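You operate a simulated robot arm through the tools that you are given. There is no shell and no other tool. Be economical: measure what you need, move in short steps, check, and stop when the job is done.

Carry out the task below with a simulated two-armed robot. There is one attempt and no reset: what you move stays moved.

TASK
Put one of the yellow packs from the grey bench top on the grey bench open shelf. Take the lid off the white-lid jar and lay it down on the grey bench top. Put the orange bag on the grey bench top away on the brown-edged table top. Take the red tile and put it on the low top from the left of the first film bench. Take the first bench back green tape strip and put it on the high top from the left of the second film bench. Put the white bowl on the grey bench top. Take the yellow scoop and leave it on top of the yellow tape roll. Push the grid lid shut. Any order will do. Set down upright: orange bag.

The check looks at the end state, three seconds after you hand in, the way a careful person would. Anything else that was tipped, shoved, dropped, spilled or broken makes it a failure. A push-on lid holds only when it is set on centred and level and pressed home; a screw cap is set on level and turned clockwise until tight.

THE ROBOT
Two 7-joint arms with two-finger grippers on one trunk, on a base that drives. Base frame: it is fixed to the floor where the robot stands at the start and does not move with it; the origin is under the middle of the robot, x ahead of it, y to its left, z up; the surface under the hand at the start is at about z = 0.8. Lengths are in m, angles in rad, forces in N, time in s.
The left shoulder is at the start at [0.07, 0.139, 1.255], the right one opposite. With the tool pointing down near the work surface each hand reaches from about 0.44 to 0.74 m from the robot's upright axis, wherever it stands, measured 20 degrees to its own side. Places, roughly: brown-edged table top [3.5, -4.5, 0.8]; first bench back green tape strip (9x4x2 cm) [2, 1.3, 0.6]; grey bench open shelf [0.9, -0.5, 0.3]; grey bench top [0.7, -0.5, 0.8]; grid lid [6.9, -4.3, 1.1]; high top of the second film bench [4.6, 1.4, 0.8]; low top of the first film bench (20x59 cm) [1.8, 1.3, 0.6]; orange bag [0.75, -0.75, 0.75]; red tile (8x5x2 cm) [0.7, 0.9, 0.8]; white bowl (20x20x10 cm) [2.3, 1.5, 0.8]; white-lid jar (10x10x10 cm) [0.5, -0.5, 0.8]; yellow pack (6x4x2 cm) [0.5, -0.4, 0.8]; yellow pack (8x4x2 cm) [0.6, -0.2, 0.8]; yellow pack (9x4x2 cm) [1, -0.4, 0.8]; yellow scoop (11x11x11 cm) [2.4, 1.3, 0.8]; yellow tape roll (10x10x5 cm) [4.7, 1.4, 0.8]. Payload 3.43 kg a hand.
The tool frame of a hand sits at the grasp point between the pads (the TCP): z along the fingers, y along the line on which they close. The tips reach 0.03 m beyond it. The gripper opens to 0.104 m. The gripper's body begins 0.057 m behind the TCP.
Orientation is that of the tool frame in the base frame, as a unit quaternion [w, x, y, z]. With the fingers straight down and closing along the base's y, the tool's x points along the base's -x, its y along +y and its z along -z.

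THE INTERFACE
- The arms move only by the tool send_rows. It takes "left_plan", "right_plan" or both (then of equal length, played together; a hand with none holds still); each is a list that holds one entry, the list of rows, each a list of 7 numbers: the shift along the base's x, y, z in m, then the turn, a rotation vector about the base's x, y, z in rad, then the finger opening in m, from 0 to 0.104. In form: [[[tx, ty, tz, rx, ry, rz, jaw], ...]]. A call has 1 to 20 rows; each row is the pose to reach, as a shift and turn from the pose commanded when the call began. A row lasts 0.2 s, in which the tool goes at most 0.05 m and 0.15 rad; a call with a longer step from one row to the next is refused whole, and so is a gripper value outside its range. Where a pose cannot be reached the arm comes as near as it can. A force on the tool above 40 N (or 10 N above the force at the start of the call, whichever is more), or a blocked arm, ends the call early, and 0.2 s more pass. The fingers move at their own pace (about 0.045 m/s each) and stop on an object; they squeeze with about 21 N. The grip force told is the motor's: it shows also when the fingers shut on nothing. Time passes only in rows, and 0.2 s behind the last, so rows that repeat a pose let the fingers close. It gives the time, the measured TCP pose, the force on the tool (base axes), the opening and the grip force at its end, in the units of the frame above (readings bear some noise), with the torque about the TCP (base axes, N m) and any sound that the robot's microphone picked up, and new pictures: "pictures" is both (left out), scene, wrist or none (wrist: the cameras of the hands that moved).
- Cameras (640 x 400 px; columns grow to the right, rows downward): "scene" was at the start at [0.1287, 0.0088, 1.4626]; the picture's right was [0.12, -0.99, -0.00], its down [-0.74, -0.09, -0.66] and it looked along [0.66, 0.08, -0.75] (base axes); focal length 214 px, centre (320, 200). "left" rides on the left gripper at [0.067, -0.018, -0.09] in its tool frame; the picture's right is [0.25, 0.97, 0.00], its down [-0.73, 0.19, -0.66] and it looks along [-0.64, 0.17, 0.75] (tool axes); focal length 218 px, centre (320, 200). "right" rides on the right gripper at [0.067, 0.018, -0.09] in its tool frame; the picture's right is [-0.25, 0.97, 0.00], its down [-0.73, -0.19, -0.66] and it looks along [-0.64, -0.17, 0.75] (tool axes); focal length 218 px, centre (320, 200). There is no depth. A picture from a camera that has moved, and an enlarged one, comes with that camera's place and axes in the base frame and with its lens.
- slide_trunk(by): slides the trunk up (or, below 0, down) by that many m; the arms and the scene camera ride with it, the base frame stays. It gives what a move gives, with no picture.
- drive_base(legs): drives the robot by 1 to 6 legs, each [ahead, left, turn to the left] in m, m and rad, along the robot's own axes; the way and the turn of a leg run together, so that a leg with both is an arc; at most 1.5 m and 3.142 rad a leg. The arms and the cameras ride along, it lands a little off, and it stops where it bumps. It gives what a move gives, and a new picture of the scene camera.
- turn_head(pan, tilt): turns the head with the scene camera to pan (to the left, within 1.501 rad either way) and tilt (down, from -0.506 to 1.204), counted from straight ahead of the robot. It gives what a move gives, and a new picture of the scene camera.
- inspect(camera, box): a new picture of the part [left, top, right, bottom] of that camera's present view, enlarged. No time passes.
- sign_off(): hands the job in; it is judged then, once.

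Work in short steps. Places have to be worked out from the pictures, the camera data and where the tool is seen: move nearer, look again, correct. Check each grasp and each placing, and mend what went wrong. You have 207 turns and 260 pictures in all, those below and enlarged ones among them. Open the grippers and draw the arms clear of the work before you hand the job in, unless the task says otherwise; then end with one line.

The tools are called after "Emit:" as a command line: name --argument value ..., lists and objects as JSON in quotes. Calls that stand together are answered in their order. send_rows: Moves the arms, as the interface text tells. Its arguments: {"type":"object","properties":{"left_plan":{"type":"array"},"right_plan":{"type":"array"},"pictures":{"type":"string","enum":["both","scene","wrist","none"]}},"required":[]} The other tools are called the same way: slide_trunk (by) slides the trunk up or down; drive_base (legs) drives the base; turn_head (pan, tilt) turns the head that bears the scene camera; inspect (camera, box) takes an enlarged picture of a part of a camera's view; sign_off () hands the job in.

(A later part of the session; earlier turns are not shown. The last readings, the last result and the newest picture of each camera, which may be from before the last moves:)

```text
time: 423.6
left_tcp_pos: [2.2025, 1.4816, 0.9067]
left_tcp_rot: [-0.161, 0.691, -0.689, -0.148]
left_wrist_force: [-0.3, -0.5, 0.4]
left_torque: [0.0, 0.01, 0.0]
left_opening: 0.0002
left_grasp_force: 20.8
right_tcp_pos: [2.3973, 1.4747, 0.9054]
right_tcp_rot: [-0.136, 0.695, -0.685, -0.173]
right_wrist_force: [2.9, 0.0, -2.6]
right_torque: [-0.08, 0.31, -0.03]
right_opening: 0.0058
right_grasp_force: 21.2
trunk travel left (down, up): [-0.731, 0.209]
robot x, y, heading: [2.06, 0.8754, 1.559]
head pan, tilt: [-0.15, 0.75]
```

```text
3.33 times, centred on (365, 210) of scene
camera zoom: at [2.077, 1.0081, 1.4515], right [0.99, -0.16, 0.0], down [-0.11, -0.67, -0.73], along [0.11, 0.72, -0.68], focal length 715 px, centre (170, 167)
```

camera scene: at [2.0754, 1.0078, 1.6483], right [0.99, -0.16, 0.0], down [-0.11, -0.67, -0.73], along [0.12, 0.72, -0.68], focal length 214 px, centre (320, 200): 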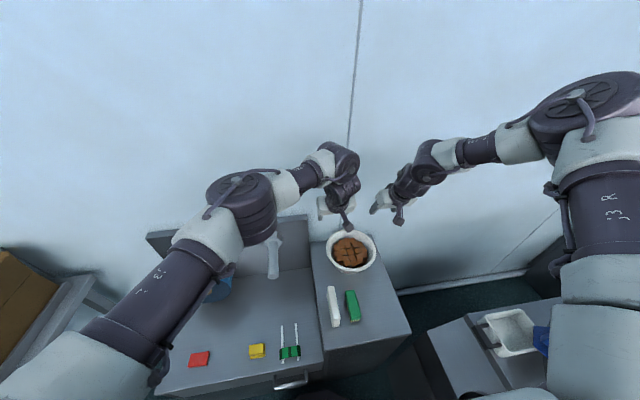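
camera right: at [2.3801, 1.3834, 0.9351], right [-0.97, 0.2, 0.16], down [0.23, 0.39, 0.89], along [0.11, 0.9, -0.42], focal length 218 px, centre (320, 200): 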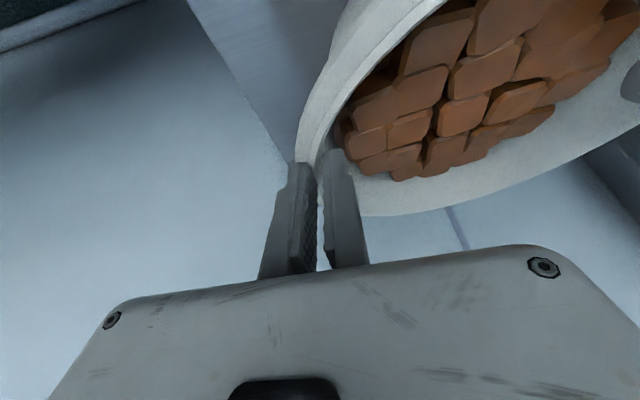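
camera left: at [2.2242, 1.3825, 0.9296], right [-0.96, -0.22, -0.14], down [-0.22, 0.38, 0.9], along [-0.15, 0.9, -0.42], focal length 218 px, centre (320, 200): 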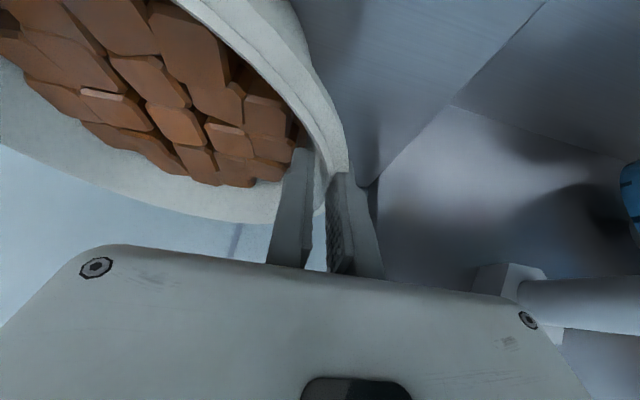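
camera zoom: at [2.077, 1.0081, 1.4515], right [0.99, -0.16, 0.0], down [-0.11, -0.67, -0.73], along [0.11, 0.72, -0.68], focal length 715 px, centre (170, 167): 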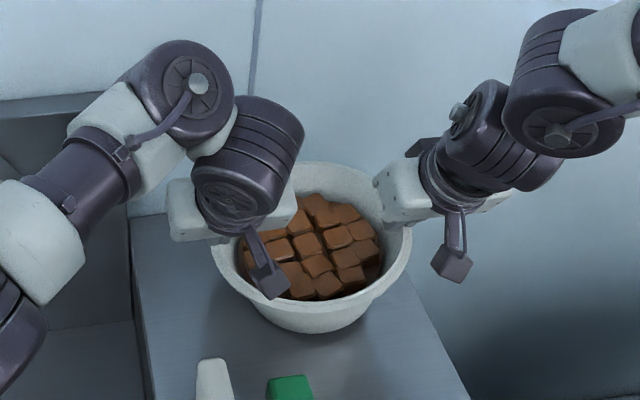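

Left slipped because both hands were loaded sideways (±30 N). I'll re-enter, close, then shift each hand to null the side force before lifting. Reopen and go down first.

Emit:
send_rows --left_plan '[[[0, 0, 0.004, 0, 0, 0, 0.015], [-0.005, 0, 0.004, 0, 0, 0, 0.031], [-0.005, 0, 0.004, 0, 0, 0, 0.031], [-0.005, 0, -0.01, 0, 0, 0, 0.031], [-0.005, 0, -0.02, 0, 0, 0, 0.031]]]' --right_plan '[[[0, 0, 0.0, 0, 0, 0, 0.015], [0.0, 0, 0.004, 0, 0, 0, 0.034], [0.0, 0.002, 0.004, 0, 0, 0, 0.034], [0.0, 0.002, -0.01, 0, 0, 0, 0.034], [0.0, 0.002, -0.02, 0, 0, 0, 0.034]]]' --pictures "none"

Emit:
slide_trunk --by -0.018

Emit:
inspect --camera "right" --box '[200, 40, 440, 240]'

Emit:
inspect --camera "left" --box '[200, 40, 440, 240]'

```text
time: 425.0
left_tcp_pos: [2.2015, 1.4832, 0.8982]
left_tcp_rot: [-0.174, 0.689, -0.688, -0.149]
left_wrist_force: [-1.7, -6.3, 23.1]
left_torque: [-0.12, -0.3, -0.32]
left_opening: 0.0256
left_grasp_force: 0.1
right_tcp_pos: [2.3964, 1.4673, 0.9006]
right_tcp_rot: [-0.136, 0.696, -0.683, -0.175]
right_wrist_force: [0.4, -0.1, -0.6]
right_torque: [-0.02, 0.0, -0.02]
right_opening: 0.034
right_grasp_force: 0.0
right hand out of reach, approached as far as the arm can: row 4, 5
trunk travel left (down, up): [-0.731, 0.209]
robot x, y, heading: [2.0647, 0.8782, 1.565]
head pan, tilt: [-0.15, 0.75]
stopped in row 5 (left hand): the force on the tool passed its limit at 42 N (the readings are from after the stop); the commanded pose is now the measured one
```

```text
time: 425.4
left_tcp_pos: [2.2021, 1.4877, 0.8933]
left_tcp_rot: [-0.175, 0.691, -0.686, -0.149]
left_wrist_force: [-0.4, 0.2, -0.6]
left_torque: [0.02, -0.01, 0.0]
left_opening: 0.0311
left_grasp_force: 0.1
right_tcp_pos: [2.395, 1.4695, 0.891]
right_tcp_rot: [-0.135, 0.697, -0.683, -0.174]
right_wrist_force: [0.6, 1.0, 0.2]
right_torque: [0.02, 0.02, 0.01]
right_opening: 0.0339
right_grasp_force: 0.1
trunk travel left (down, up): [-0.726, 0.214]
robot x, y, heading: [2.062, 0.8784, 1.563]
head pan, tilt: [-0.15, 0.75]
stopped: the force on the tool passed its limit at 46 N (the readings are from after the stop); the commanded pose is now the measured one
```

```text
2.00 times, centred on (320, 140) of right
camera zoom: at [2.3829, 1.3702, 0.9451], right [-0.97, 0.2, 0.16], down [0.22, 0.39, 0.89], along [0.12, 0.9, -0.42], focal length 436 px, centre (320, 320)
```

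zoom: 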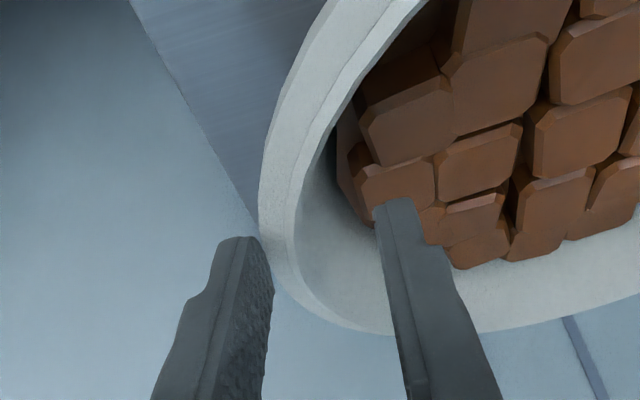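

```text
2.00 times, centred on (320, 140) of left
camera zoom: at [2.2164, 1.3865, 0.9445], right [-0.96, -0.23, -0.15], down [-0.22, 0.36, 0.91], along [-0.15, 0.91, -0.4], focal length 436 px, centre (320, 320)
```

zoom: 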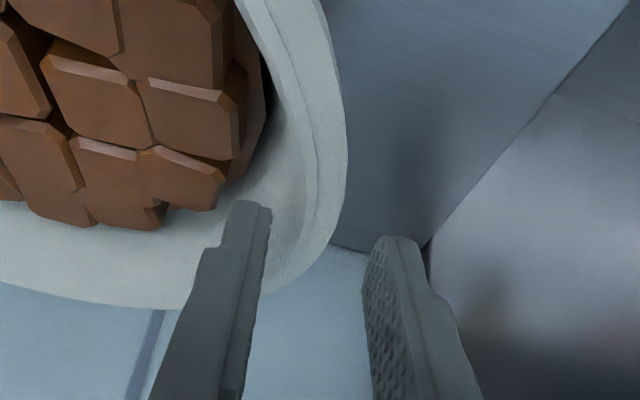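

Adjust: left (-0.003,-0.010), right (+0.010,+0.007), then lower with the trunk.

Emit:
send_rows --left_plan '[[[0, -0.005, 0.004, 0, 0, 0, 0.031], [-0.003, -0.01, 0.004, 0, 0, 0, 0.031], [-0.003, -0.01, 0.0, 0, 0, 0, 0.031]]]' --right_plan '[[[0.005, 0.003, 0.004, 0, 0, 0, 0.034], [0.01, 0.007, 0.004, 0, 0, 0, 0.034], [0.01, 0.007, 0.002, 0, 0, 0, 0.034]]]' --pictures "none"

Emit:
slide_trunk --by -0.025

Emit:
inspect --camera "right" --box '[200, 40, 440, 240]'

Emit:
inspect --camera "left" --box '[200, 40, 440, 240]'

```text
time: 426.2
left_tcp_pos: [2.1999, 1.4775, 0.8945]
left_tcp_rot: [-0.176, 0.691, -0.685, -0.15]
left_wrist_force: [2.3, 1.6, 2.2]
left_torque: [0.02, -0.1, 0.01]
left_opening: 0.0327
left_grasp_force: 1.8
right_tcp_pos: [2.4065, 1.4752, 0.8939]
right_tcp_rot: [-0.134, 0.696, -0.684, -0.174]
right_wrist_force: [0.7, -0.6, -0.2]
right_torque: [-0.01, 0.01, 0.02]
right_opening: 0.034
right_grasp_force: 0.0
trunk travel left (down, up): [-0.726, 0.214]
robot x, y, heading: [2.061, 0.8806, 1.559]
head pan, tilt: [-0.15, 0.75]
```

```text
time: 426.9
left_tcp_pos: [2.2003, 1.4746, 0.8693]
left_tcp_rot: [-0.176, 0.69, -0.686, -0.149]
left_wrist_force: [11.5, -2.8, 6.1]
left_torque: [-0.13, -0.49, -0.1]
left_opening: 0.0364
left_grasp_force: 4.6
right_tcp_pos: [2.4051, 1.4745, 0.8717]
right_tcp_rot: [-0.135, 0.696, -0.683, -0.177]
right_wrist_force: [-6.5, 0.8, 2.5]
right_torque: [-0.06, 0.2, 0.01]
right_opening: 0.0372
right_grasp_force: 2.3
trunk travel left (down, up): [-0.701, 0.239]
robot x, y, heading: [2.0584, 0.8785, 1.566]
head pan, tilt: [-0.15, 0.75]
```

```text
2.00 times, centred on (320, 140) of right
camera zoom: at [2.3926, 1.3763, 0.9234], right [-0.97, 0.2, 0.16], down [0.23, 0.38, 0.89], along [0.12, 0.9, -0.42], focal length 436 px, centre (320, 320)
```

zoom: 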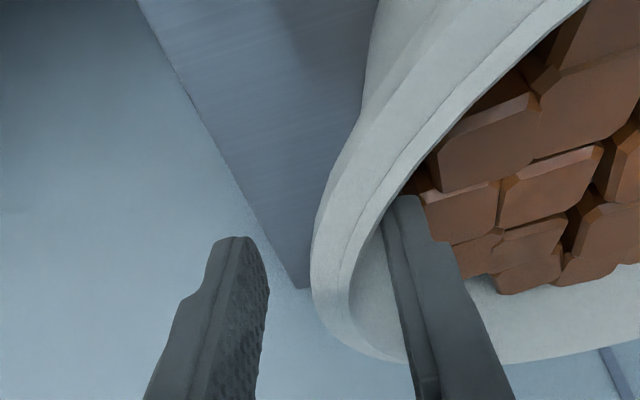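

```text
2.00 times, centred on (320, 140) of left
camera zoom: at [2.2157, 1.3749, 0.9212], right [-0.96, -0.22, -0.15], down [-0.22, 0.36, 0.91], along [-0.15, 0.91, -0.4], focal length 436 px, centre (320, 320)
```

zoom: 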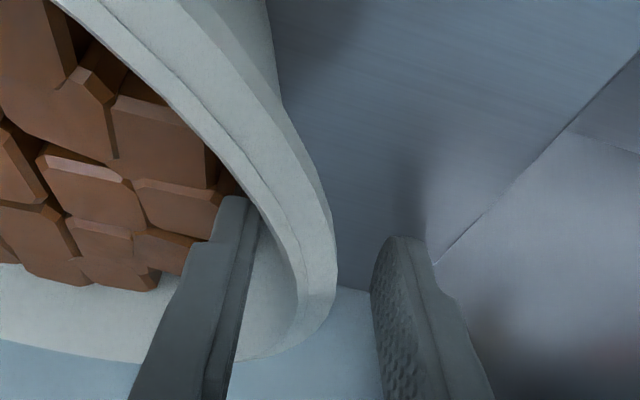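

Both straddle well. Close while moving each hand 13 mm inward so the wall ends up centred.

Emit:
send_rows --left_plan '[[[0.006, 0, 0, 0, 0, 0, 0.022], [0.012, 0, 0, 0, 0, 0, 0.008], [0.013, 0, 0, 0, 0, 0, 0.0], [0.013, 0, 0, 0, 0, 0, 0.0], [0.013, 0, 0, 0, 0, 0, 0.0]]]' --right_plan '[[[-0.006, 0, 0, 0, 0, 0, 0.022], [-0.012, 0, 0, 0, 0, 0, 0.008], [-0.013, 0, 0, 0, 0, 0, 0.0], [-0.013, 0, 0, 0, 0, 0, 0.0], [-0.013, 0, 0, 0, 0, 0, 0.0]]]' --pictures "none"

```text
time: 428.1
left_tcp_pos: [2.2114, 1.4764, 0.8689]
left_tcp_rot: [-0.175, 0.691, -0.685, -0.147]
left_wrist_force: [17.1, -0.3, 0.1]
left_torque: [0.22, -0.73, 0.21]
left_opening: 0.0113
left_grasp_force: 20.9
right_tcp_pos: [2.3928, 1.4763, 0.8726]
right_tcp_rot: [-0.133, 0.696, -0.684, -0.174]
right_wrist_force: [-18.7, 0.0, -0.4]
right_torque: [-0.2, 0.72, -0.12]
right_opening: 0.0095
right_grasp_force: 20.5
trunk travel left (down, up): [-0.701, 0.239]
robot x, y, heading: [2.0623, 0.8762, 1.564]
head pan, tilt: [-0.15, 0.75]
```

Null the remaining side force (±17 N) with 4 mm more inward.

Emit:
send_rows --left_plan '[[[0.002, 0, 0, 0, 0, 0, 0], [0.004, 0, 0, 0, 0, 0, 0.0]]]' --right_plan '[[[-0.002, 0, 0, 0, 0, 0, 0], [-0.004, 0, 0, 0, 0, 0, 0]]]' --pictures "none"

Emit:
slide_trunk --by 0.015

```text
time: 428.7
left_tcp_pos: [2.2152, 1.4794, 0.8677]
left_tcp_rot: [-0.173, 0.692, -0.685, -0.151]
left_wrist_force: [-2.5, -3.4, 1.7]
left_torque: [-0.39, -0.61, 0.15]
left_opening: 0.011
left_grasp_force: 20.9
right_tcp_pos: [2.394, 1.4744, 0.8734]
right_tcp_rot: [-0.135, 0.695, -0.685, -0.171]
right_wrist_force: [3.0, 0.8, 0.8]
right_torque: [0.1, 0.4, -0.31]
right_opening: 0.0099
right_grasp_force: 20.8
right hand out of reach, approached as far as the arm can: row 1, 2
trunk travel left (down, up): [-0.701, 0.239]
robot x, y, heading: [2.0595, 0.8774, 1.564]
head pan, tilt: [-0.15, 0.75]
```

```text
time: 429.3
left_tcp_pos: [2.2135, 1.4801, 0.8808]
left_tcp_rot: [-0.172, 0.692, -0.685, -0.151]
left_wrist_force: [-16.2, 0.1, -6.8]
left_torque: [0.12, -0.38, 0.37]
left_opening: 0.0113
left_grasp_force: 21.5
right_tcp_pos: [2.394, 1.4748, 0.887]
right_tcp_rot: [-0.136, 0.695, -0.685, -0.171]
right_wrist_force: [16.0, -0.9, -6.0]
right_torque: [-0.37, 0.24, -0.36]
right_opening: 0.0102
right_grasp_force: 20.9
trunk travel left (down, up): [-0.716, 0.224]
robot x, y, heading: [2.0655, 0.8766, 1.555]
head pan, tilt: [-0.15, 0.75]
```

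Both share the weight (−6.8/−6.0 N) with no slip. I trim the side force by 2 mm and lift on.

Emit:
send_rows --left_plan '[[[-0.0015, 0, 0, 0, 0, 0, 0]]]' --right_plan '[[[0.0015, 0, 0, 0, 0, 0, 0]]]' --pictures "none"

Emit:
slide_trunk --by 0.1

Emit:
inspect --camera "scene" --box '[280, 150, 440, 290]'

```text
time: 429.7
left_tcp_pos: [2.2144, 1.4783, 0.8832]
left_tcp_rot: [-0.173, 0.692, -0.685, -0.15]
left_wrist_force: [-17.8, 0.2, -6.2]
left_torque: [0.26, -0.35, 0.41]
left_opening: 0.0113
left_grasp_force: 21.1
right_tcp_pos: [2.3933, 1.4752, 0.8877]
right_tcp_rot: [-0.134, 0.695, -0.684, -0.173]
right_wrist_force: [17.5, -1.2, -5.7]
right_torque: [-0.46, 0.28, -0.32]
right_opening: 0.0098
right_grasp_force: 20.6
trunk travel left (down, up): [-0.716, 0.224]
robot x, y, heading: [2.0617, 0.8777, 1.558]
head pan, tilt: [-0.15, 0.75]
```

```text
time: 431.0
left_tcp_pos: [2.2143, 1.479, 0.9821]
left_tcp_rot: [-0.174, 0.691, -0.685, -0.15]
left_wrist_force: [-21.5, -0.9, -5.8]
left_torque: [-0.4, -0.34, 0.32]
left_opening: 0.0111
left_grasp_force: 21.1
right_tcp_pos: [2.3935, 1.4753, 0.9862]
right_tcp_rot: [-0.136, 0.695, -0.685, -0.172]
right_wrist_force: [21.4, -0.2, -7.0]
right_torque: [0.21, 0.21, -0.46]
right_opening: 0.0098
right_grasp_force: 21.1
trunk travel left (down, up): [-0.816, 0.124]
robot x, y, heading: [2.0606, 0.8795, 1.563]
head pan, tilt: [-0.15, 0.75]
```

```text
2.86 times, centred on (360, 220) of scene
camera zoom: at [2.0765, 1.0111, 1.536], right [0.99, -0.16, 0.0], down [-0.11, -0.68, -0.73], along [0.11, 0.72, -0.68], focal length 613 px, centre (206, 143)
```

zoom: 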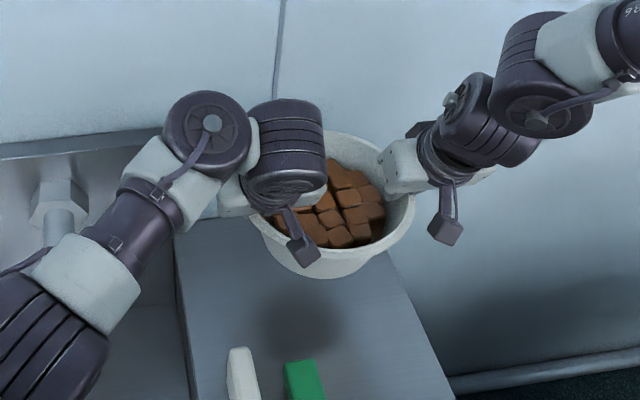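

The bowl hangs level in both hands. I raise the trunk, back out, and drive to the rear of the grey bench.

Emit:
slide_trunk --by 0.1

Emit:
drive_base --legs '[[-0.45, 0, 0], [0, 0.38, 0], [-0.8, 0, 0]]'

```text
time: 432.4
left_tcp_pos: [2.2143, 1.4793, 1.0829]
left_tcp_rot: [-0.173, 0.691, -0.685, -0.15]
left_wrist_force: [-21.5, 0.7, -5.9]
left_torque: [-0.18, -0.31, 0.33]
left_opening: 0.0111
left_grasp_force: 20.7
right_tcp_pos: [2.3931, 1.4756, 1.0864]
right_tcp_rot: [-0.134, 0.696, -0.684, -0.171]
right_wrist_force: [21.7, 1.1, -6.9]
right_torque: [-0.06, 0.16, -0.39]
right_opening: 0.0099
right_grasp_force: 20.9
trunk travel left (down, up): [-0.916, 0.024]
robot x, y, heading: [2.0636, 0.8747, 1.561]
head pan, tilt: [-0.15, 0.75]
```

```text
time: 435.2
left_tcp_pos: [2.2053, 1.0338, 1.0823]
left_tcp_rot: [-0.174, 0.694, -0.682, -0.15]
left_wrist_force: [1.0, -1.5, -5.3]
left_torque: [-0.33, -0.59, 0.15]
left_opening: 0.0113
left_grasp_force: 21.1
right_tcp_pos: [2.3852, 1.0311, 1.0864]
right_tcp_rot: [-0.132, 0.699, -0.682, -0.172]
right_wrist_force: [-1.1, 0.9, -6.1]
right_torque: [0.15, 0.48, -0.33]
right_opening: 0.01
right_grasp_force: 20.7
trunk travel left (down, up): [-0.916, 0.024]
robot x, y, heading: [2.0576, 0.436, 1.569]
head pan, tilt: [-0.15, 0.75]
stopped in leg 1: the robot was blocked; the commanded pose is now the measured one
camera scene: at [2.0731, 0.5644, 1.6364], right [0.99, -0.15, 0.0], down [-0.1, -0.67, -0.73], along [0.11, 0.72, -0.68], focal length 214 px, centre (320, 200)
```

scene: 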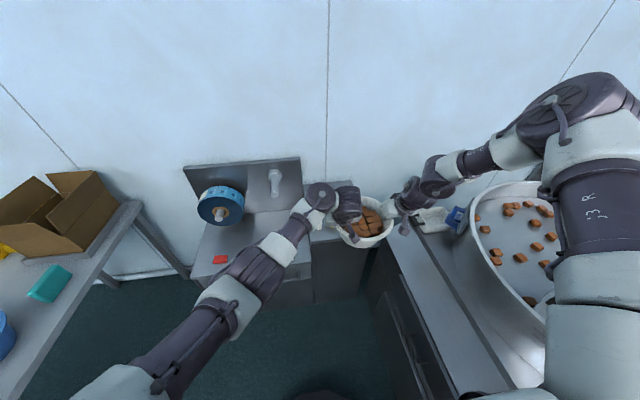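

Blocked at the end of the leg (probably a reel behind). Shift left now, then go back.

Emit:
drive_base --legs '[[0, 0.4, 0], [-0.78, 0, 0]]'

```text
time: 441.5
left_tcp_pos: [1.8056, 0.2579, 1.0825]
left_tcp_rot: [-0.172, 0.696, -0.681, -0.151]
left_wrist_force: [-0.6, -0.7, -5.2]
left_torque: [-0.1, -0.52, 0.24]
left_opening: 0.0113
left_grasp_force: 21.0
right_tcp_pos: [1.9867, 0.254, 1.0841]
right_tcp_rot: [-0.133, 0.699, -0.681, -0.171]
right_wrist_force: [-0.1, 0.4, -6.9]
right_torque: [-0.14, 0.47, -0.27]
right_opening: 0.0097
right_grasp_force: 21.5
trunk travel left (down, up): [-0.916, 0.024]
robot x, y, heading: [1.6595, -0.3485, 1.576]
head pan, tilt: [-0.15, 0.75]
camera scene: at [1.6738, -0.2119, 1.6359], right [0.99, -0.15, 0.0], down [-0.1, -0.68, -0.73], along [0.11, 0.72, -0.68], focal length 214 px, centre (320, 200)
```

scene: 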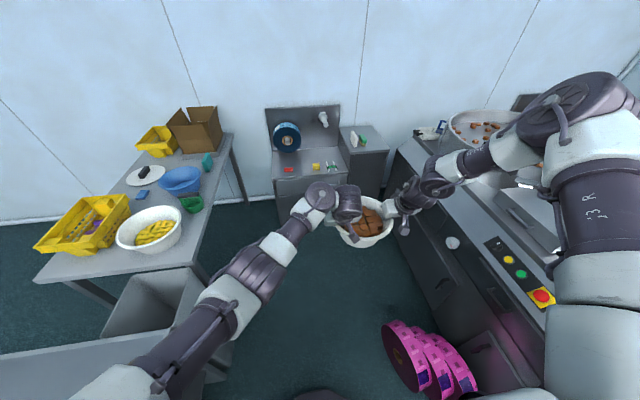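

Turn left to face the bench.

Emit:
drive_base --legs '[[0, 0, 1.565]]'

Emit:
turn_head --pan -0.2 --tilt 0.85

```text
time: 445.7
left_tcp_pos: [1.0542, -0.2077, 1.0821]
left_tcp_rot: [-0.013, 0.973, 0.015, -0.229]
left_wrist_force: [0.5, 0.4, -6.0]
left_torque: [0.59, -0.13, 0.2]
left_opening: 0.0108
left_grasp_force: 20.9
right_tcp_pos: [1.0561, -0.0281, 1.0856]
right_tcp_rot: [0.029, 0.976, 0.017, -0.215]
right_wrist_force: [0.6, 0.1, -6.7]
right_torque: [-0.45, -0.12, -0.26]
right_opening: 0.0098
right_grasp_force: 20.9
trunk travel left (down, up): [-0.916, 0.024]
robot x, y, heading: [1.6582, -0.3485, -3.131]
head pan, tilt: [-0.15, 0.75]
camera scene: at [1.5258, -0.336, 1.636], right [0.14, 0.99, 0.0], down [0.68, -0.09, -0.73], along [-0.72, 0.1, -0.68], focal length 214 px, centre (320, 200)
```

scene: 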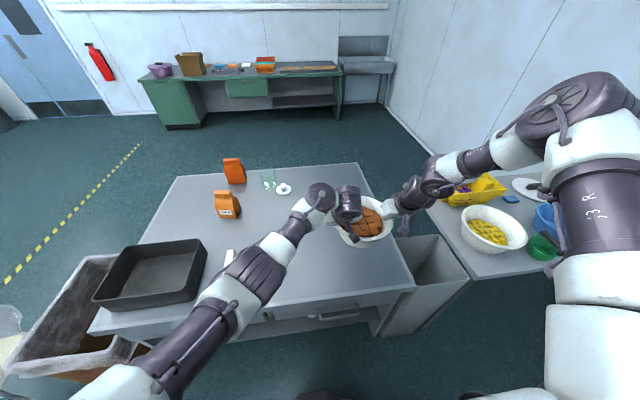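

```text
time: 446.4
left_tcp_pos: [1.0544, -0.2087, 1.0815]
left_tcp_rot: [-0.015, 0.973, 0.016, -0.228]
left_wrist_force: [1.3, 0.8, -6.7]
left_torque: [0.54, -0.12, 0.25]
left_opening: 0.0107
left_grasp_force: 21.1
right_tcp_pos: [1.0558, -0.0286, 1.0866]
right_tcp_rot: [0.029, 0.976, 0.018, -0.215]
right_wrist_force: [0.0, -1.7, -6.2]
right_torque: [-0.51, -0.09, -0.28]
right_opening: 0.0099
right_grasp_force: 20.7
trunk travel left (down, up): [-0.916, 0.024]
robot x, y, heading: [1.6606, -0.3481, -3.133]
head pan, tilt: [-0.201, 0.85]
camera scene: at [1.5309, -0.3332, 1.6281], right [0.19, 0.98, 0.0], down [0.74, -0.14, -0.66], along [-0.65, 0.12, -0.75], focal length 214 px, centre (320, 200)
```

scene: 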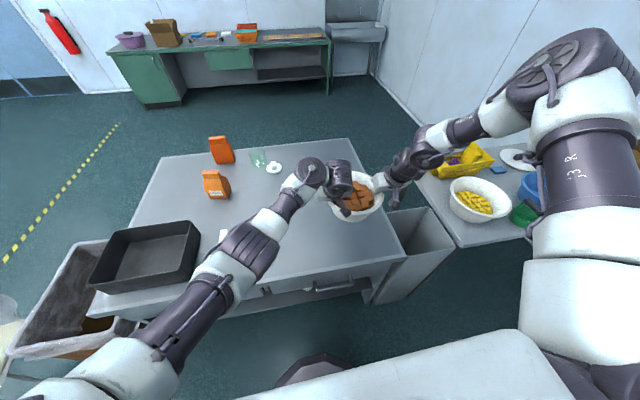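

Bowl is at (1.055,-0.118). Drive 0.09 ahead and lower.

Emit:
drive_base --legs '[[0.09, 0, 0]]'

Emit:
slide_trunk --by -0.165

Emit:
slide_trunk --by -0.02

Emit:
inspect --camera "scene" --box '[280, 100, 460, 260]'

```text
time: 447.5
left_tcp_pos: [0.9729, -0.2097, 1.0866]
left_tcp_rot: [-0.014, 0.973, 0.015, -0.232]
left_wrist_force: [0.3, 0.9, -5.0]
left_torque: [0.57, 0.02, 0.22]
left_opening: 0.011
left_grasp_force: 20.9
right_tcp_pos: [0.9735, -0.0302, 1.0893]
right_tcp_rot: [0.028, 0.975, 0.018, -0.218]
right_wrist_force: [0.5, -0.6, -5.6]
right_torque: [-0.47, -0.17, -0.27]
right_opening: 0.0098
right_grasp_force: 21.0
trunk travel left (down, up): [-0.916, 0.024]
robot x, y, heading: [1.5758, -0.3469, -3.125]
head pan, tilt: [-0.201, 0.85]
camera scene: at [1.453, -0.3345, 1.629], right [0.19, 0.98, 0.0], down [0.73, -0.14, -0.66], along [-0.65, 0.12, -0.75], focal length 214 px, centre (320, 200)
```

scene: 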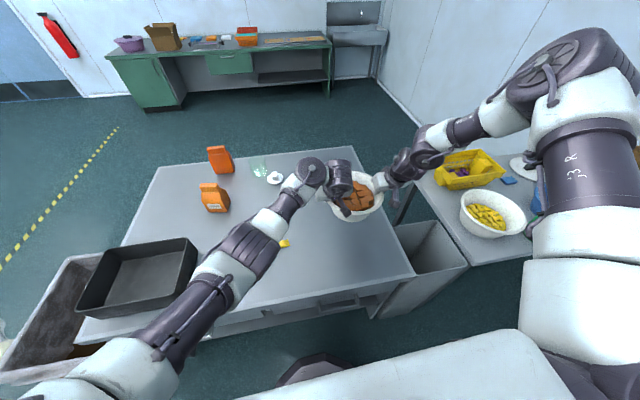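

```text
time: 449.4
left_tcp_pos: [0.9675, -0.2097, 0.9169]
left_tcp_rot: [-0.015, 0.973, 0.016, -0.228]
left_wrist_force: [0.8, 1.8, -5.6]
left_torque: [0.53, 0.03, 0.29]
left_opening: 0.0109
left_grasp_force: 21.1
right_tcp_pos: [0.9691, -0.0299, 0.9204]
right_tcp_rot: [0.029, 0.976, 0.019, -0.214]
right_wrist_force: [0.6, -1.3, -7.3]
right_torque: [-0.44, -0.28, -0.26]
right_opening: 0.0098
right_grasp_force: 21.3
trunk travel left (down, up): [-0.751, 0.189]
robot x, y, heading: [1.5746, -0.3482, -3.129]
head pan, tilt: [-0.201, 0.85]
```

```text
time: 450.0
left_tcp_pos: [0.9667, -0.2092, 0.8962]
left_tcp_rot: [-0.015, 0.973, 0.015, -0.228]
left_wrist_force: [0.3, 0.4, -6.1]
left_torque: [0.53, 0.0, 0.22]
left_opening: 0.0106
left_grasp_force: 21.2
right_tcp_pos: [0.9673, -0.0297, 0.9003]
right_tcp_rot: [0.029, 0.976, 0.019, -0.214]
right_wrist_force: [0.2, -1.5, -7.9]
right_torque: [-0.46, -0.23, -0.25]
right_opening: 0.0095
right_grasp_force: 20.7
trunk travel left (down, up): [-0.731, 0.209]
robot x, y, heading: [1.5727, -0.3474, -3.132]
head pan, tilt: [-0.201, 0.85]
```

```text
2.50 times, centred on (370, 180) of scene
camera zoom: at [1.4434, -0.3343, 1.443], right [0.19, 0.98, 0.0], down [0.74, -0.14, -0.66], along [-0.65, 0.12, -0.75], focal length 536 px, centre (195, 250)
```

zoom: 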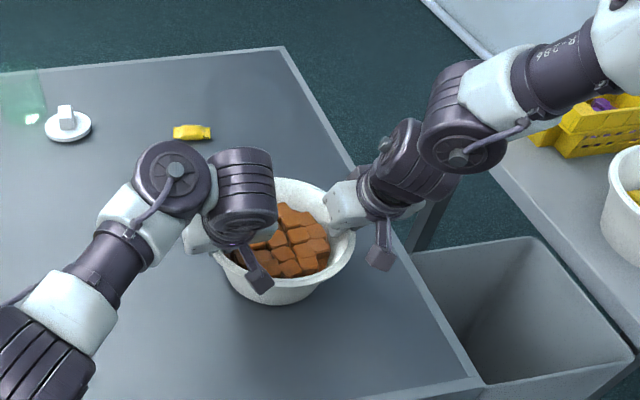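

Still hanging. Lower in 1 cm steps until the load vanishes.

Emit:
slide_trunk --by -0.015

Emit:
slide_trunk --by -0.008

```text
time: 450.7
left_tcp_pos: [0.9687, -0.2096, 0.889]
left_tcp_rot: [-0.017, 0.972, 0.017, -0.234]
left_wrist_force: [-7.2, -2.5, 26.6]
left_torque: [0.69, 0.29, 0.32]
left_opening: 0.011
left_grasp_force: 20.9
right_tcp_pos: [0.9689, -0.0306, 0.893]
right_tcp_rot: [0.027, 0.974, 0.018, -0.222]
right_wrist_force: [-8.3, 7.6, 16.8]
right_torque: [-0.42, 0.6, -0.4]
right_opening: 0.0096
right_grasp_force: 20.8
trunk travel left (down, up): [-0.716, 0.224]
robot x, y, heading: [1.576, -0.349, -3.128]
head pan, tilt: [-0.201, 0.85]
```

```text
time: 451.2
left_tcp_pos: [0.9728, -0.2085, 0.8792]
left_tcp_rot: [-0.019, 0.972, 0.013, -0.232]
left_wrist_force: [-1.4, 5.9, 28.3]
left_torque: [1.03, 0.28, 0.18]
left_opening: 0.013
left_grasp_force: 20.9
right_tcp_pos: [0.9718, -0.0323, 0.8847]
right_tcp_rot: [0.028, 0.975, 0.019, -0.221]
right_wrist_force: [-7.0, 2.1, 30.0]
right_torque: [-0.35, -0.13, -0.5]
right_opening: 0.0119
right_grasp_force: 20.7
trunk travel left (down, up): [-0.708, 0.232]
robot x, y, heading: [1.571, -0.3451, -3.129]
head pan, tilt: [-0.201, 0.85]
```

The bowl stands on the bench. Open both grippers while moving the hands outward, then rise.

Emit:
send_rows --left_plan '[[[0, -0.004, 0.003, 0, 0, 0, 0.018], [0, -0.01, 0.006, 0, 0, 0, 0.03], [0, -0.012, 0.006, 0, 0, 0, 0.032], [0, -0.012, 0.02, 0, 0, 0, 0.032], [0, -0.012, 0.04, 0, 0, 0, 0.032], [0, -0.02, 0.07, 0, 0, 0, 0.032], [0, -0.03, 0.1, 0, 0, 0, 0.032]]]' --right_plan '[[[0, 0.004, 0.003, 0, 0, 0, 0.018], [0, 0.01, 0.006, 0, 0, 0, 0.03], [0, 0.012, 0.006, 0, 0, 0, 0.032], [0, 0.012, 0.02, 0, 0, 0, 0.032], [0, 0.012, 0.04, 0, 0, 0, 0.032], [0, 0.02, 0.07, 0, 0, 0, 0.032], [0, 0.03, 0.1, 0, 0, 0, 0.032]]]' --pictures "scene"

```text
time: 452.8
left_tcp_pos: [0.9649, -0.2529, 0.9686]
left_tcp_rot: [-0.002, 0.973, 0.021, -0.228]
left_wrist_force: [0.8, -0.7, -0.2]
left_torque: [0.0, -0.02, -0.02]
left_opening: 0.0321
left_grasp_force: 0.0
right_tcp_pos: [0.9709, -0.0021, 0.9812]
right_tcp_rot: [0.027, 0.976, 0.018, -0.216]
right_wrist_force: [0.1, -0.8, 0.3]
right_torque: [0.0, -0.02, 0.02]
right_opening: 0.0318
right_grasp_force: 0.0
trunk travel left (down, up): [-0.708, 0.232]
robot x, y, heading: [1.5694, -0.3446, -3.131]
head pan, tilt: [-0.201, 0.85]
camera scene: at [1.4467, -0.3357, 1.4203], right [0.19, 0.98, 0.0], down [0.74, -0.14, -0.66], along [-0.65, 0.12, -0.75], focal length 214 px, centre (320, 200)
```

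scene: 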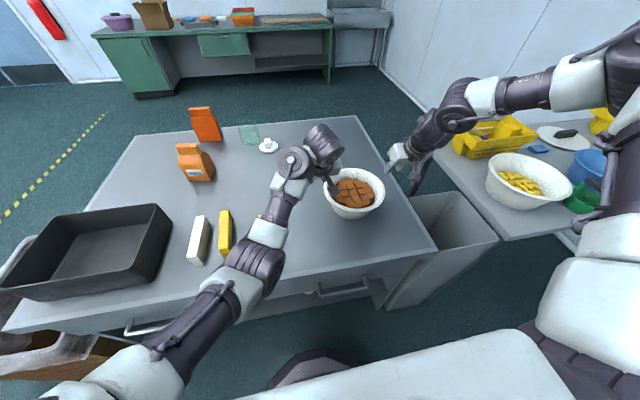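

The bowl stands upright on the bench. I raise, back off, straighten the hands, and head round to the front of the bench.

Emit:
slide_trunk --by 0.15

Emit:
drive_base --legs '[[-0.2, 0, 0], [0, 0, 1.56]]'

Emit:
send_rows --left_plan '[[[0, 0.02, 0, 0.13, 0, 0, 0.05], [0, 0.04, 0, 0.26, 0, 0, 0.05], [0, 0.06, 0, 0.39, 0, 0, 0.05], [0.02, 0.08, 0, 0.46, 0, 0, 0.05], [0.05, 0.1, 0, 0.46, 0, 0, 0.05], [0.08, 0.12, 0, 0.46, 0, 0, 0.05]]]' --right_plan '[[[0, 0.02, 0, 0.13, 0, 0, 0.05], [0, 0.04, 0, 0.26, 0, 0, 0.05], [0, 0.06, 0, 0.39, 0, 0, 0.05], [0, 0.08, 0, 0.43, 0, 0, 0.05], [0, 0.1, 0, 0.43, 0, 0, 0.05], [0, 0.12, 0, 0.43, 0, 0, 0.05]]]' --pictures "none"

```text
time: 454.6
left_tcp_pos: [0.9633, -0.2515, 1.1214]
left_tcp_rot: [-0.007, 0.973, 0.022, -0.23]
left_wrist_force: [0.2, 0.4, -0.7]
left_torque: [0.0, -0.02, 0.01]
left_opening: 0.0318
left_grasp_force: 0.1
right_tcp_pos: [0.969, -0.0012, 1.1284]
right_tcp_rot: [0.029, 0.976, 0.018, -0.215]
right_wrist_force: [0.2, -0.1, -0.1]
right_torque: [-0.01, 0.01, 0.0]
right_opening: 0.032
right_grasp_force: 0.0
trunk travel left (down, up): [-0.858, 0.082]
robot x, y, heading: [1.5709, -0.3478, -3.127]
head pan, tilt: [-0.201, 0.85]
```

```text
time: 460.0
left_tcp_pos: [1.661, -0.9529, 1.1207]
left_tcp_rot: [0.157, 0.682, 0.694, -0.169]
left_wrist_force: [1.0, 0.2, 0.9]
left_torque: [-0.05, 0.03, 0.0]
left_opening: 0.0318
left_grasp_force: 0.1
right_tcp_pos: [1.4113, -0.9386, 1.129]
right_tcp_rot: [0.171, 0.686, 0.694, -0.136]
right_wrist_force: [0.5, -0.1, -0.4]
right_torque: [-0.04, -0.01, -0.04]
right_opening: 0.0319
right_grasp_force: 0.0
trunk travel left (down, up): [-0.858, 0.082]
robot x, y, heading: [1.774, -0.3425, -1.581]
head pan, tilt: [-0.201, 0.85]
camera scene: at [1.7567, -0.473, 1.5703], right [-0.98, 0.21, 0.0], down [0.16, 0.73, -0.66], along [-0.14, -0.65, -0.75], focal length 214 px, centre (320, 200)
```

scene: 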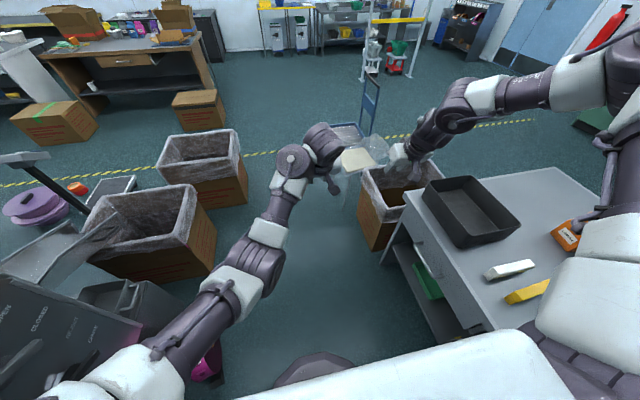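

```text
time: 461.6
left_tcp_pos: [1.7191, -0.9188, 1.0424]
left_tcp_rot: [0.014, 0.684, 0.729, 0.012]
left_wrist_force: [-0.5, -0.6, 0.1]
left_torque: [0.0, -0.02, -0.01]
left_opening: 0.0502
left_grasp_force: 0.1
left hand out of reach, approached as far as the arm can: row 2, 3, 4, 5, 6
right_tcp_pos: [1.4114, -0.8209, 1.1282]
right_tcp_rot: [0.02, 0.706, 0.708, 0.016]
right_wrist_force: [-0.6, -0.6, 0.2]
right_torque: [0.03, 0.0, 0.01]
right_opening: 0.0501
right_grasp_force: 0.1
trunk travel left (down, up): [-0.858, 0.082]
robot x, y, heading: [1.7752, -0.348, -1.581]
head pan, tilt: [-0.201, 0.85]
stopped in row 6 (left hand): the arm was blocked; the commanded pose is now the measured one
```

Left arm met something at the end; I shift 0.08 m toward the bench side and drive down the channel, then toward the front.

Emit:
drive_base --legs '[[0, -0.08, 0], [1.45, -0.0, 0], [1.45, 0, 0], [0.2, 0, 0], [0, 0, -1.56]]'

```text
time: 481.2
left_tcp_pos: [1.0776, -3.3883, 1.0432]
left_tcp_rot: [0.018, 0.999, 0.035, -0.001]
left_wrist_force: [-0.2, -1.2, -0.5]
left_torque: [-0.01, -0.02, -0.02]
left_opening: 0.0502
left_grasp_force: 0.1
right_tcp_pos: [1.1746, -3.0804, 1.1276]
right_tcp_rot: [0.026, 1.0, 0.004, -0.003]
right_wrist_force: [0.2, 0.4, -0.3]
right_torque: [0.05, 0.0, 0.0]
right_opening: 0.0505
right_grasp_force: 0.1
trunk travel left (down, up): [-0.858, 0.082]
robot x, y, heading: [1.6525, -3.4391, 3.138]
head pan, tilt: [-0.201, 0.85]
camera scene: at [1.5238, -3.4237, 1.5702], right [0.2, 0.98, 0.0], down [0.74, -0.15, -0.66], along [-0.65, 0.13, -0.75], focal length 214 px, centre (320, 200)
```

scene: 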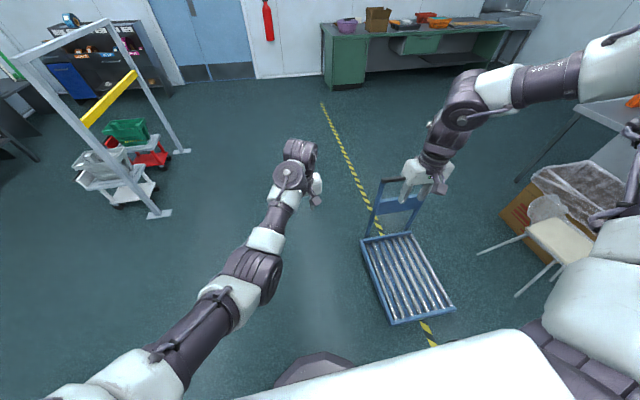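

Shift 0.2 away from the trolley handle, then drive on to x≈-0.5 and turn up toward the bench front.

Emit:
drive_base --legs '[[0, 0.15, 0], [1.4, 0, 0], [0.75, 0, 0], [0, 0, -1.57], [1.4, 0, 0], [1.4, 0, 0]]'

```text
time: 509.8
left_tcp_pos: [-0.517, -0.2036, 1.0411]
left_tcp_rot: [0.012, 0.737, -0.675, -0.015]
left_wrist_force: [0.3, -0.5, -0.3]
left_torque: [-0.01, -0.04, -0.01]
left_opening: 0.05
left_grasp_force: 0.0
right_tcp_pos: [-0.2067, -0.295, 1.1286]
right_tcp_rot: [0.016, 0.716, -0.698, -0.02]
right_wrist_force: [0.2, 0.1, -0.3]
right_torque: [0.04, -0.05, 0.01]
right_opening: 0.0502
right_grasp_force: 0.1
trunk travel left (down, up): [-0.858, 0.082]
robot x, y, heading: [-0.5602, -0.7792, 1.582]
head pan, tilt: [-0.201, 0.85]
camera scene: at [-0.5435, -0.651, 1.5703], right [0.98, -0.19, 0.0], down [-0.14, -0.74, -0.66], along [0.12, 0.65, -0.75], focal length 214 px, centre (320, 200)
```

scene: 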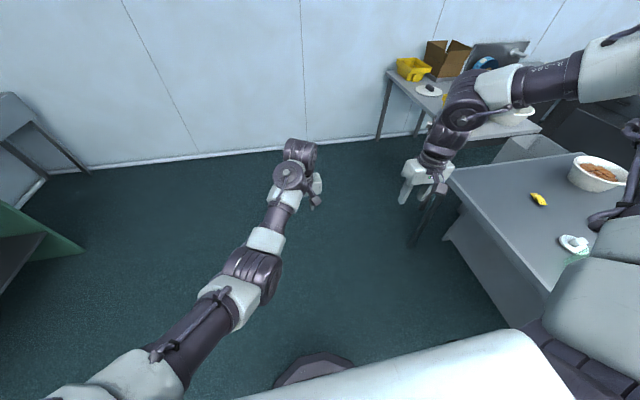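

Turn to face the bench and approach to look at the LEMON bag.

Emit:
drive_base --legs '[[0, 0, -1.58], [0.4, 0.31, 0]]'

Emit:
inspect --camera "scene" --box '[260, 60, 520, 260]'

```text
time: 516.6
left_tcp_pos: [0.4056, -0.4964, 1.0424]
left_tcp_rot: [0.002, -0.048, 0.999, 0.02]
left_wrist_force: [0.7, -0.4, -0.1]
left_torque: [0.01, 0.04, -0.03]
left_opening: 0.0502
left_grasp_force: 0.0
right_tcp_pos: [0.316, -0.8063, 1.1278]
right_tcp_rot: [0.003, -0.015, 1.0, 0.026]
right_wrist_force: [-0.2, 0.1, 0.4]
right_torque: [-0.02, -0.05, 0.0]
right_opening: 0.0501
right_grasp_force: 0.2
trunk travel left (down, up): [-0.858, 0.082]
robot x, y, heading: [-0.1676, -0.4548, 0.017]
head pan, tilt: [-0.201, 0.85]
camera scene: at [-0.0416, -0.4728, 1.5704], right [-0.18, -0.98, 0.0], down [-0.74, 0.14, -0.66], along [0.65, -0.12, -0.75], focal length 214 px, centre (320, 200)
```

scene: 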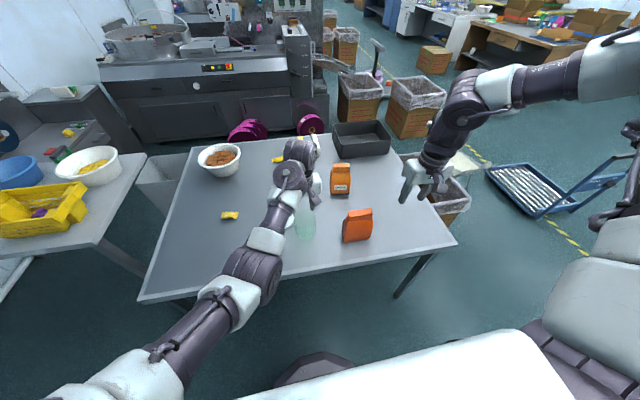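

```text
2.00 times, centred on (390, 160) of scene
camera zoom: at [-0.0416, -0.4728, 1.5704], right [-0.18, -0.98, 0.0], down [-0.74, 0.14, -0.66], along [0.65, -0.12, -0.75], focal length 429 px, centre (180, 280)
```

zoom: 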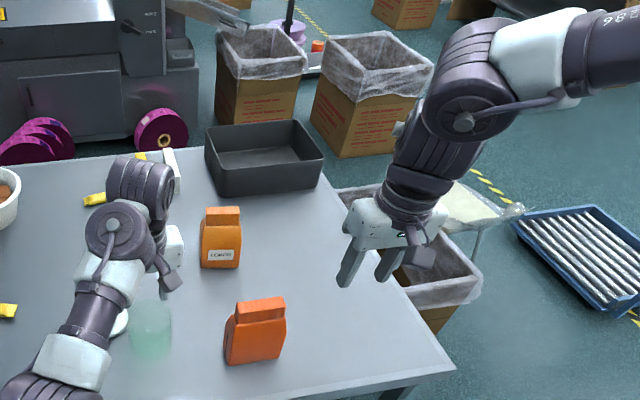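

LEMON bag at ≈(0.68,-0.705), broad side facing me (width ≈8–9 cm along y). I drive 0.24 m closer and bring the right hand over it with a forward pitch.

Emit:
drive_base --legs '[[0.24, 0.01, -0.017]]'

Emit:
send_rows --right_plan '[[[0.0, 0.015, 0, 0, -0.13, 0, 0.08], [0.01, 0.03, 0, 0, -0.26, 0, 0.104], [0.02, 0.045, 0, 0, -0.39, 0, 0.104], [0.04, 0.06, 0, 0, -0.45, 0, 0.104], [0.06, 0.075, 0, 0, -0.45, 0, 0.104], [0.08, 0.09, -0.02, 0, -0.45, 0, 0.104], [0.1, 0.095, -0.04, 0, -0.45, 0, 0.104]]]' --pictures "wrist"

```text
time: 518.4
left_tcp_pos: [0.6405, -0.4913, 1.044]
left_tcp_rot: [0.003, -0.041, 0.999, 0.019]
left_wrist_force: [-0.2, 0.4, 0.4]
left_torque: [-0.01, 0.02, 0.02]
left_opening: 0.05
left_grasp_force: 0.1
right_tcp_pos: [0.546, -0.8001, 1.1281]
right_tcp_rot: [0.003, -0.008, 1.0, 0.027]
right_wrist_force: [0.8, 0.2, -0.3]
right_torque: [0.0, -0.02, -0.01]
right_opening: 0.05
right_grasp_force: 0.0
trunk travel left (down, up): [-0.858, 0.082]
robot x, y, heading: [0.0696, -0.4468, 0.009]
head pan, tilt: [-0.201, 0.85]
camera scene: at [0.1936, -0.461, 1.5706], right [-0.2, -0.98, 0.0], down [-0.74, 0.15, -0.66], along [0.65, -0.13, -0.75], focal length 214 px, centre (320, 200)
```

scene: 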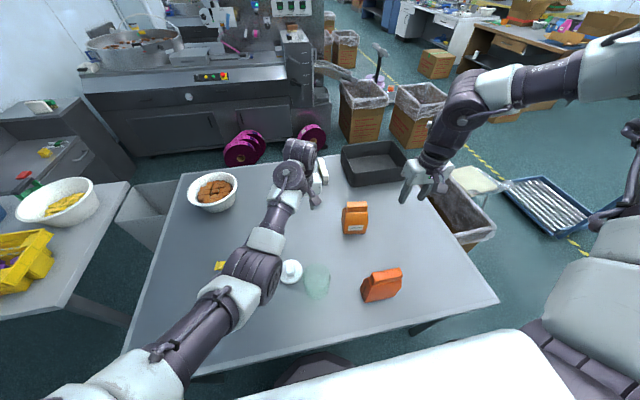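

```text
time: 520.0
left_tcp_pos: [0.6437, -0.4918, 1.0424]
left_tcp_rot: [0.002, -0.041, 0.999, 0.02]
left_wrist_force: [-0.9, 0.3, -0.1]
left_torque: [-0.02, 0.02, 0.01]
left_opening: 0.05
left_grasp_force: 0.1
right_tcp_pos: [0.6504, -0.7064, 1.087]
right_tcp_rot: [0.225, -0.014, 0.974, 0.025]
right_wrist_force: [0.6, 0.1, 0.3]
right_torque: [0.01, -0.02, 0.03]
right_opening: 0.1042
right_grasp_force: 0.2
trunk travel left (down, up): [-0.858, 0.082]
robot x, y, heading: [0.0672, -0.4455, 0.0]
head pan, tilt: [-0.201, 0.85]
camera right: at [0.5492, -0.6932, 1.1388], right [0.19, 0.97, 0.15], down [0.38, -0.21, 0.9], along [0.91, -0.12, -0.4], focal length 218 px, centre (320, 200)
```

right: 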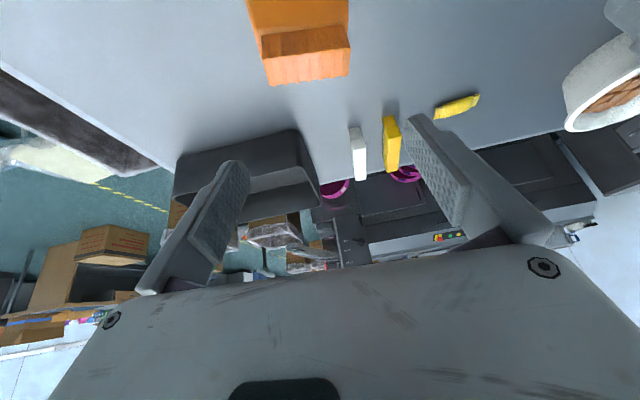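

Crimp centre ≈(0.678,-0.700,0.94), 8 cm wide. Descend over it with fingers fully open.

Emit:
send_rows --right_plan '[[[0.01, 0.003, -0.04, 0, 0, 0, 0.104], [0.02, 0.006, -0.08, 0, 0, 0, 0.104], [0.022, 0.006, -0.11, 0, 0, 0, 0.104], [0.022, 0.006, -0.11, 0, 0, 0, 0.104]]]' --pictures "wrist"

```text
time: 521.0
left_tcp_pos: [0.6441, -0.4913, 1.0408]
left_tcp_rot: [0.002, -0.04, 0.999, 0.02]
left_wrist_force: [0.3, 0.0, -0.1]
left_torque: [0.01, 0.01, 0.0]
left_opening: 0.0499
left_grasp_force: 0.0
right_tcp_pos: [0.6427, -0.7242, 1.031]
right_tcp_rot: [0.226, -0.014, 0.974, 0.023]
right_wrist_force: [-0.5, -0.1, 0.4]
right_torque: [0.03, 0.02, 0.01]
right_opening: 0.104
right_grasp_force: 0.2
right hand out of reach, approached as far as the arm can: row 1, 2, 3, 4
trunk travel left (down, up): [-0.858, 0.082]
robot x, y, heading: [0.0714, -0.4487, 0.005]
head pan, tilt: [-0.201, 0.85]
camera right: at [0.5412, -0.7121, 1.081], right [0.19, 0.97, 0.15], down [0.37, -0.21, 0.9], along [0.91, -0.12, -0.4], focal length 218 px, centre (320, 200)
```

right: 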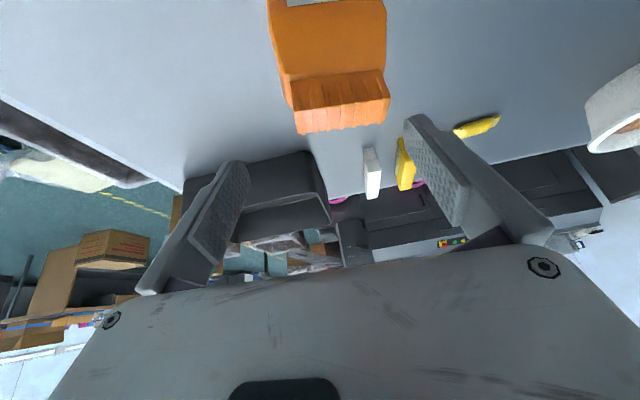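

Arm limit; I return to the higher posture at (0.672,-0.70) and lower with the trunk.

Emit:
send_rows --right_plan '[[[0.005, 0.01, 0.03, 0, 0, 0, 0.104], [0.015, 0.02, 0.055, 0, 0, 0, 0.104], [0.03, 0.024, 0.06, 0, 0, 0, 0.104], [0.03, 0.024, 0.06, 0, 0, 0, 0.104]]]' --left_plan '[[[0.0, 0.02, 0.03, 0, 0, 0, 0.05], [0.0, 0.04, 0.06, 0, 0, 0, 0.05], [0.0, 0.05, 0.09, 0, 0, 0, 0.05], [0.0, 0.05, 0.12, 0, 0, 0, 0.05]]]' --pictures "none"

Emit:
slide_trunk --by -0.11

Emit:
inspect --camera "right" --box '[160, 0, 480, 200]'

```text
time: 522.0
left_tcp_pos: [0.693, -0.4965, 1.1298]
left_tcp_rot: [0.002, -0.041, 0.999, 0.019]
left_wrist_force: [-0.4, 0.2, 0.5]
left_torque: [0.05, -0.03, -0.01]
left_opening: 0.05
left_grasp_force: 0.1
left hand out of reach, approached as far as the arm can: row 1, 2, 3, 4
right_tcp_pos: [0.6706, -0.7014, 1.0907]
right_tcp_rot: [0.226, -0.013, 0.974, 0.024]
right_wrist_force: [-0.1, 0.2, -0.1]
right_torque: [0.02, -0.03, 0.0]
right_opening: 0.104
right_grasp_force: 0.1
trunk travel left (down, up): [-0.858, 0.082]
robot x, y, heading: [0.0718, -0.4439, 0.009]
head pan, tilt: [-0.201, 0.85]
```

```text
time: 523.4
left_tcp_pos: [0.6951, -0.495, 1.0195]
left_tcp_rot: [0.002, -0.04, 0.999, 0.019]
left_wrist_force: [-0.4, -0.6, 0.1]
left_torque: [-0.03, -0.01, -0.02]
left_opening: 0.0502
left_grasp_force: 0.1
right_tcp_pos: [0.671, -0.699, 0.982]
right_tcp_rot: [0.226, -0.014, 0.974, 0.022]
right_wrist_force: [-0.6, -0.3, -0.4]
right_torque: [0.0, 0.0, -0.02]
right_opening: 0.1041
right_grasp_force: 0.0
trunk travel left (down, up): [-0.748, 0.192]
robot x, y, heading: [0.0676, -0.4485, 0.007]
head pan, tilt: [-0.201, 0.85]
```

```text
2.00 times, centred on (320, 100) of right
camera zoom: at [0.5699, -0.6876, 1.0329], right [0.19, 0.97, 0.15], down [0.37, -0.21, 0.9], along [0.91, -0.12, -0.4], focal length 436 px, centre (320, 400)
```

zoom: 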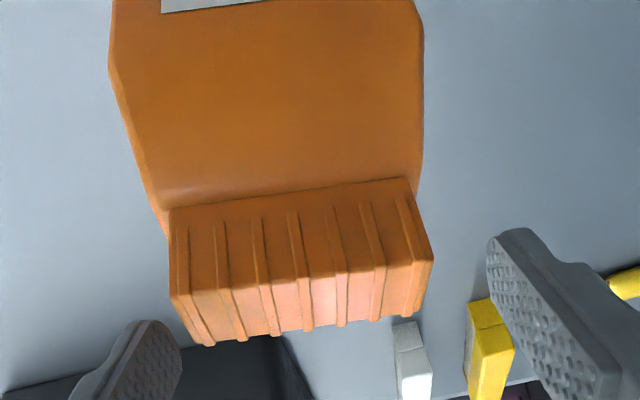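

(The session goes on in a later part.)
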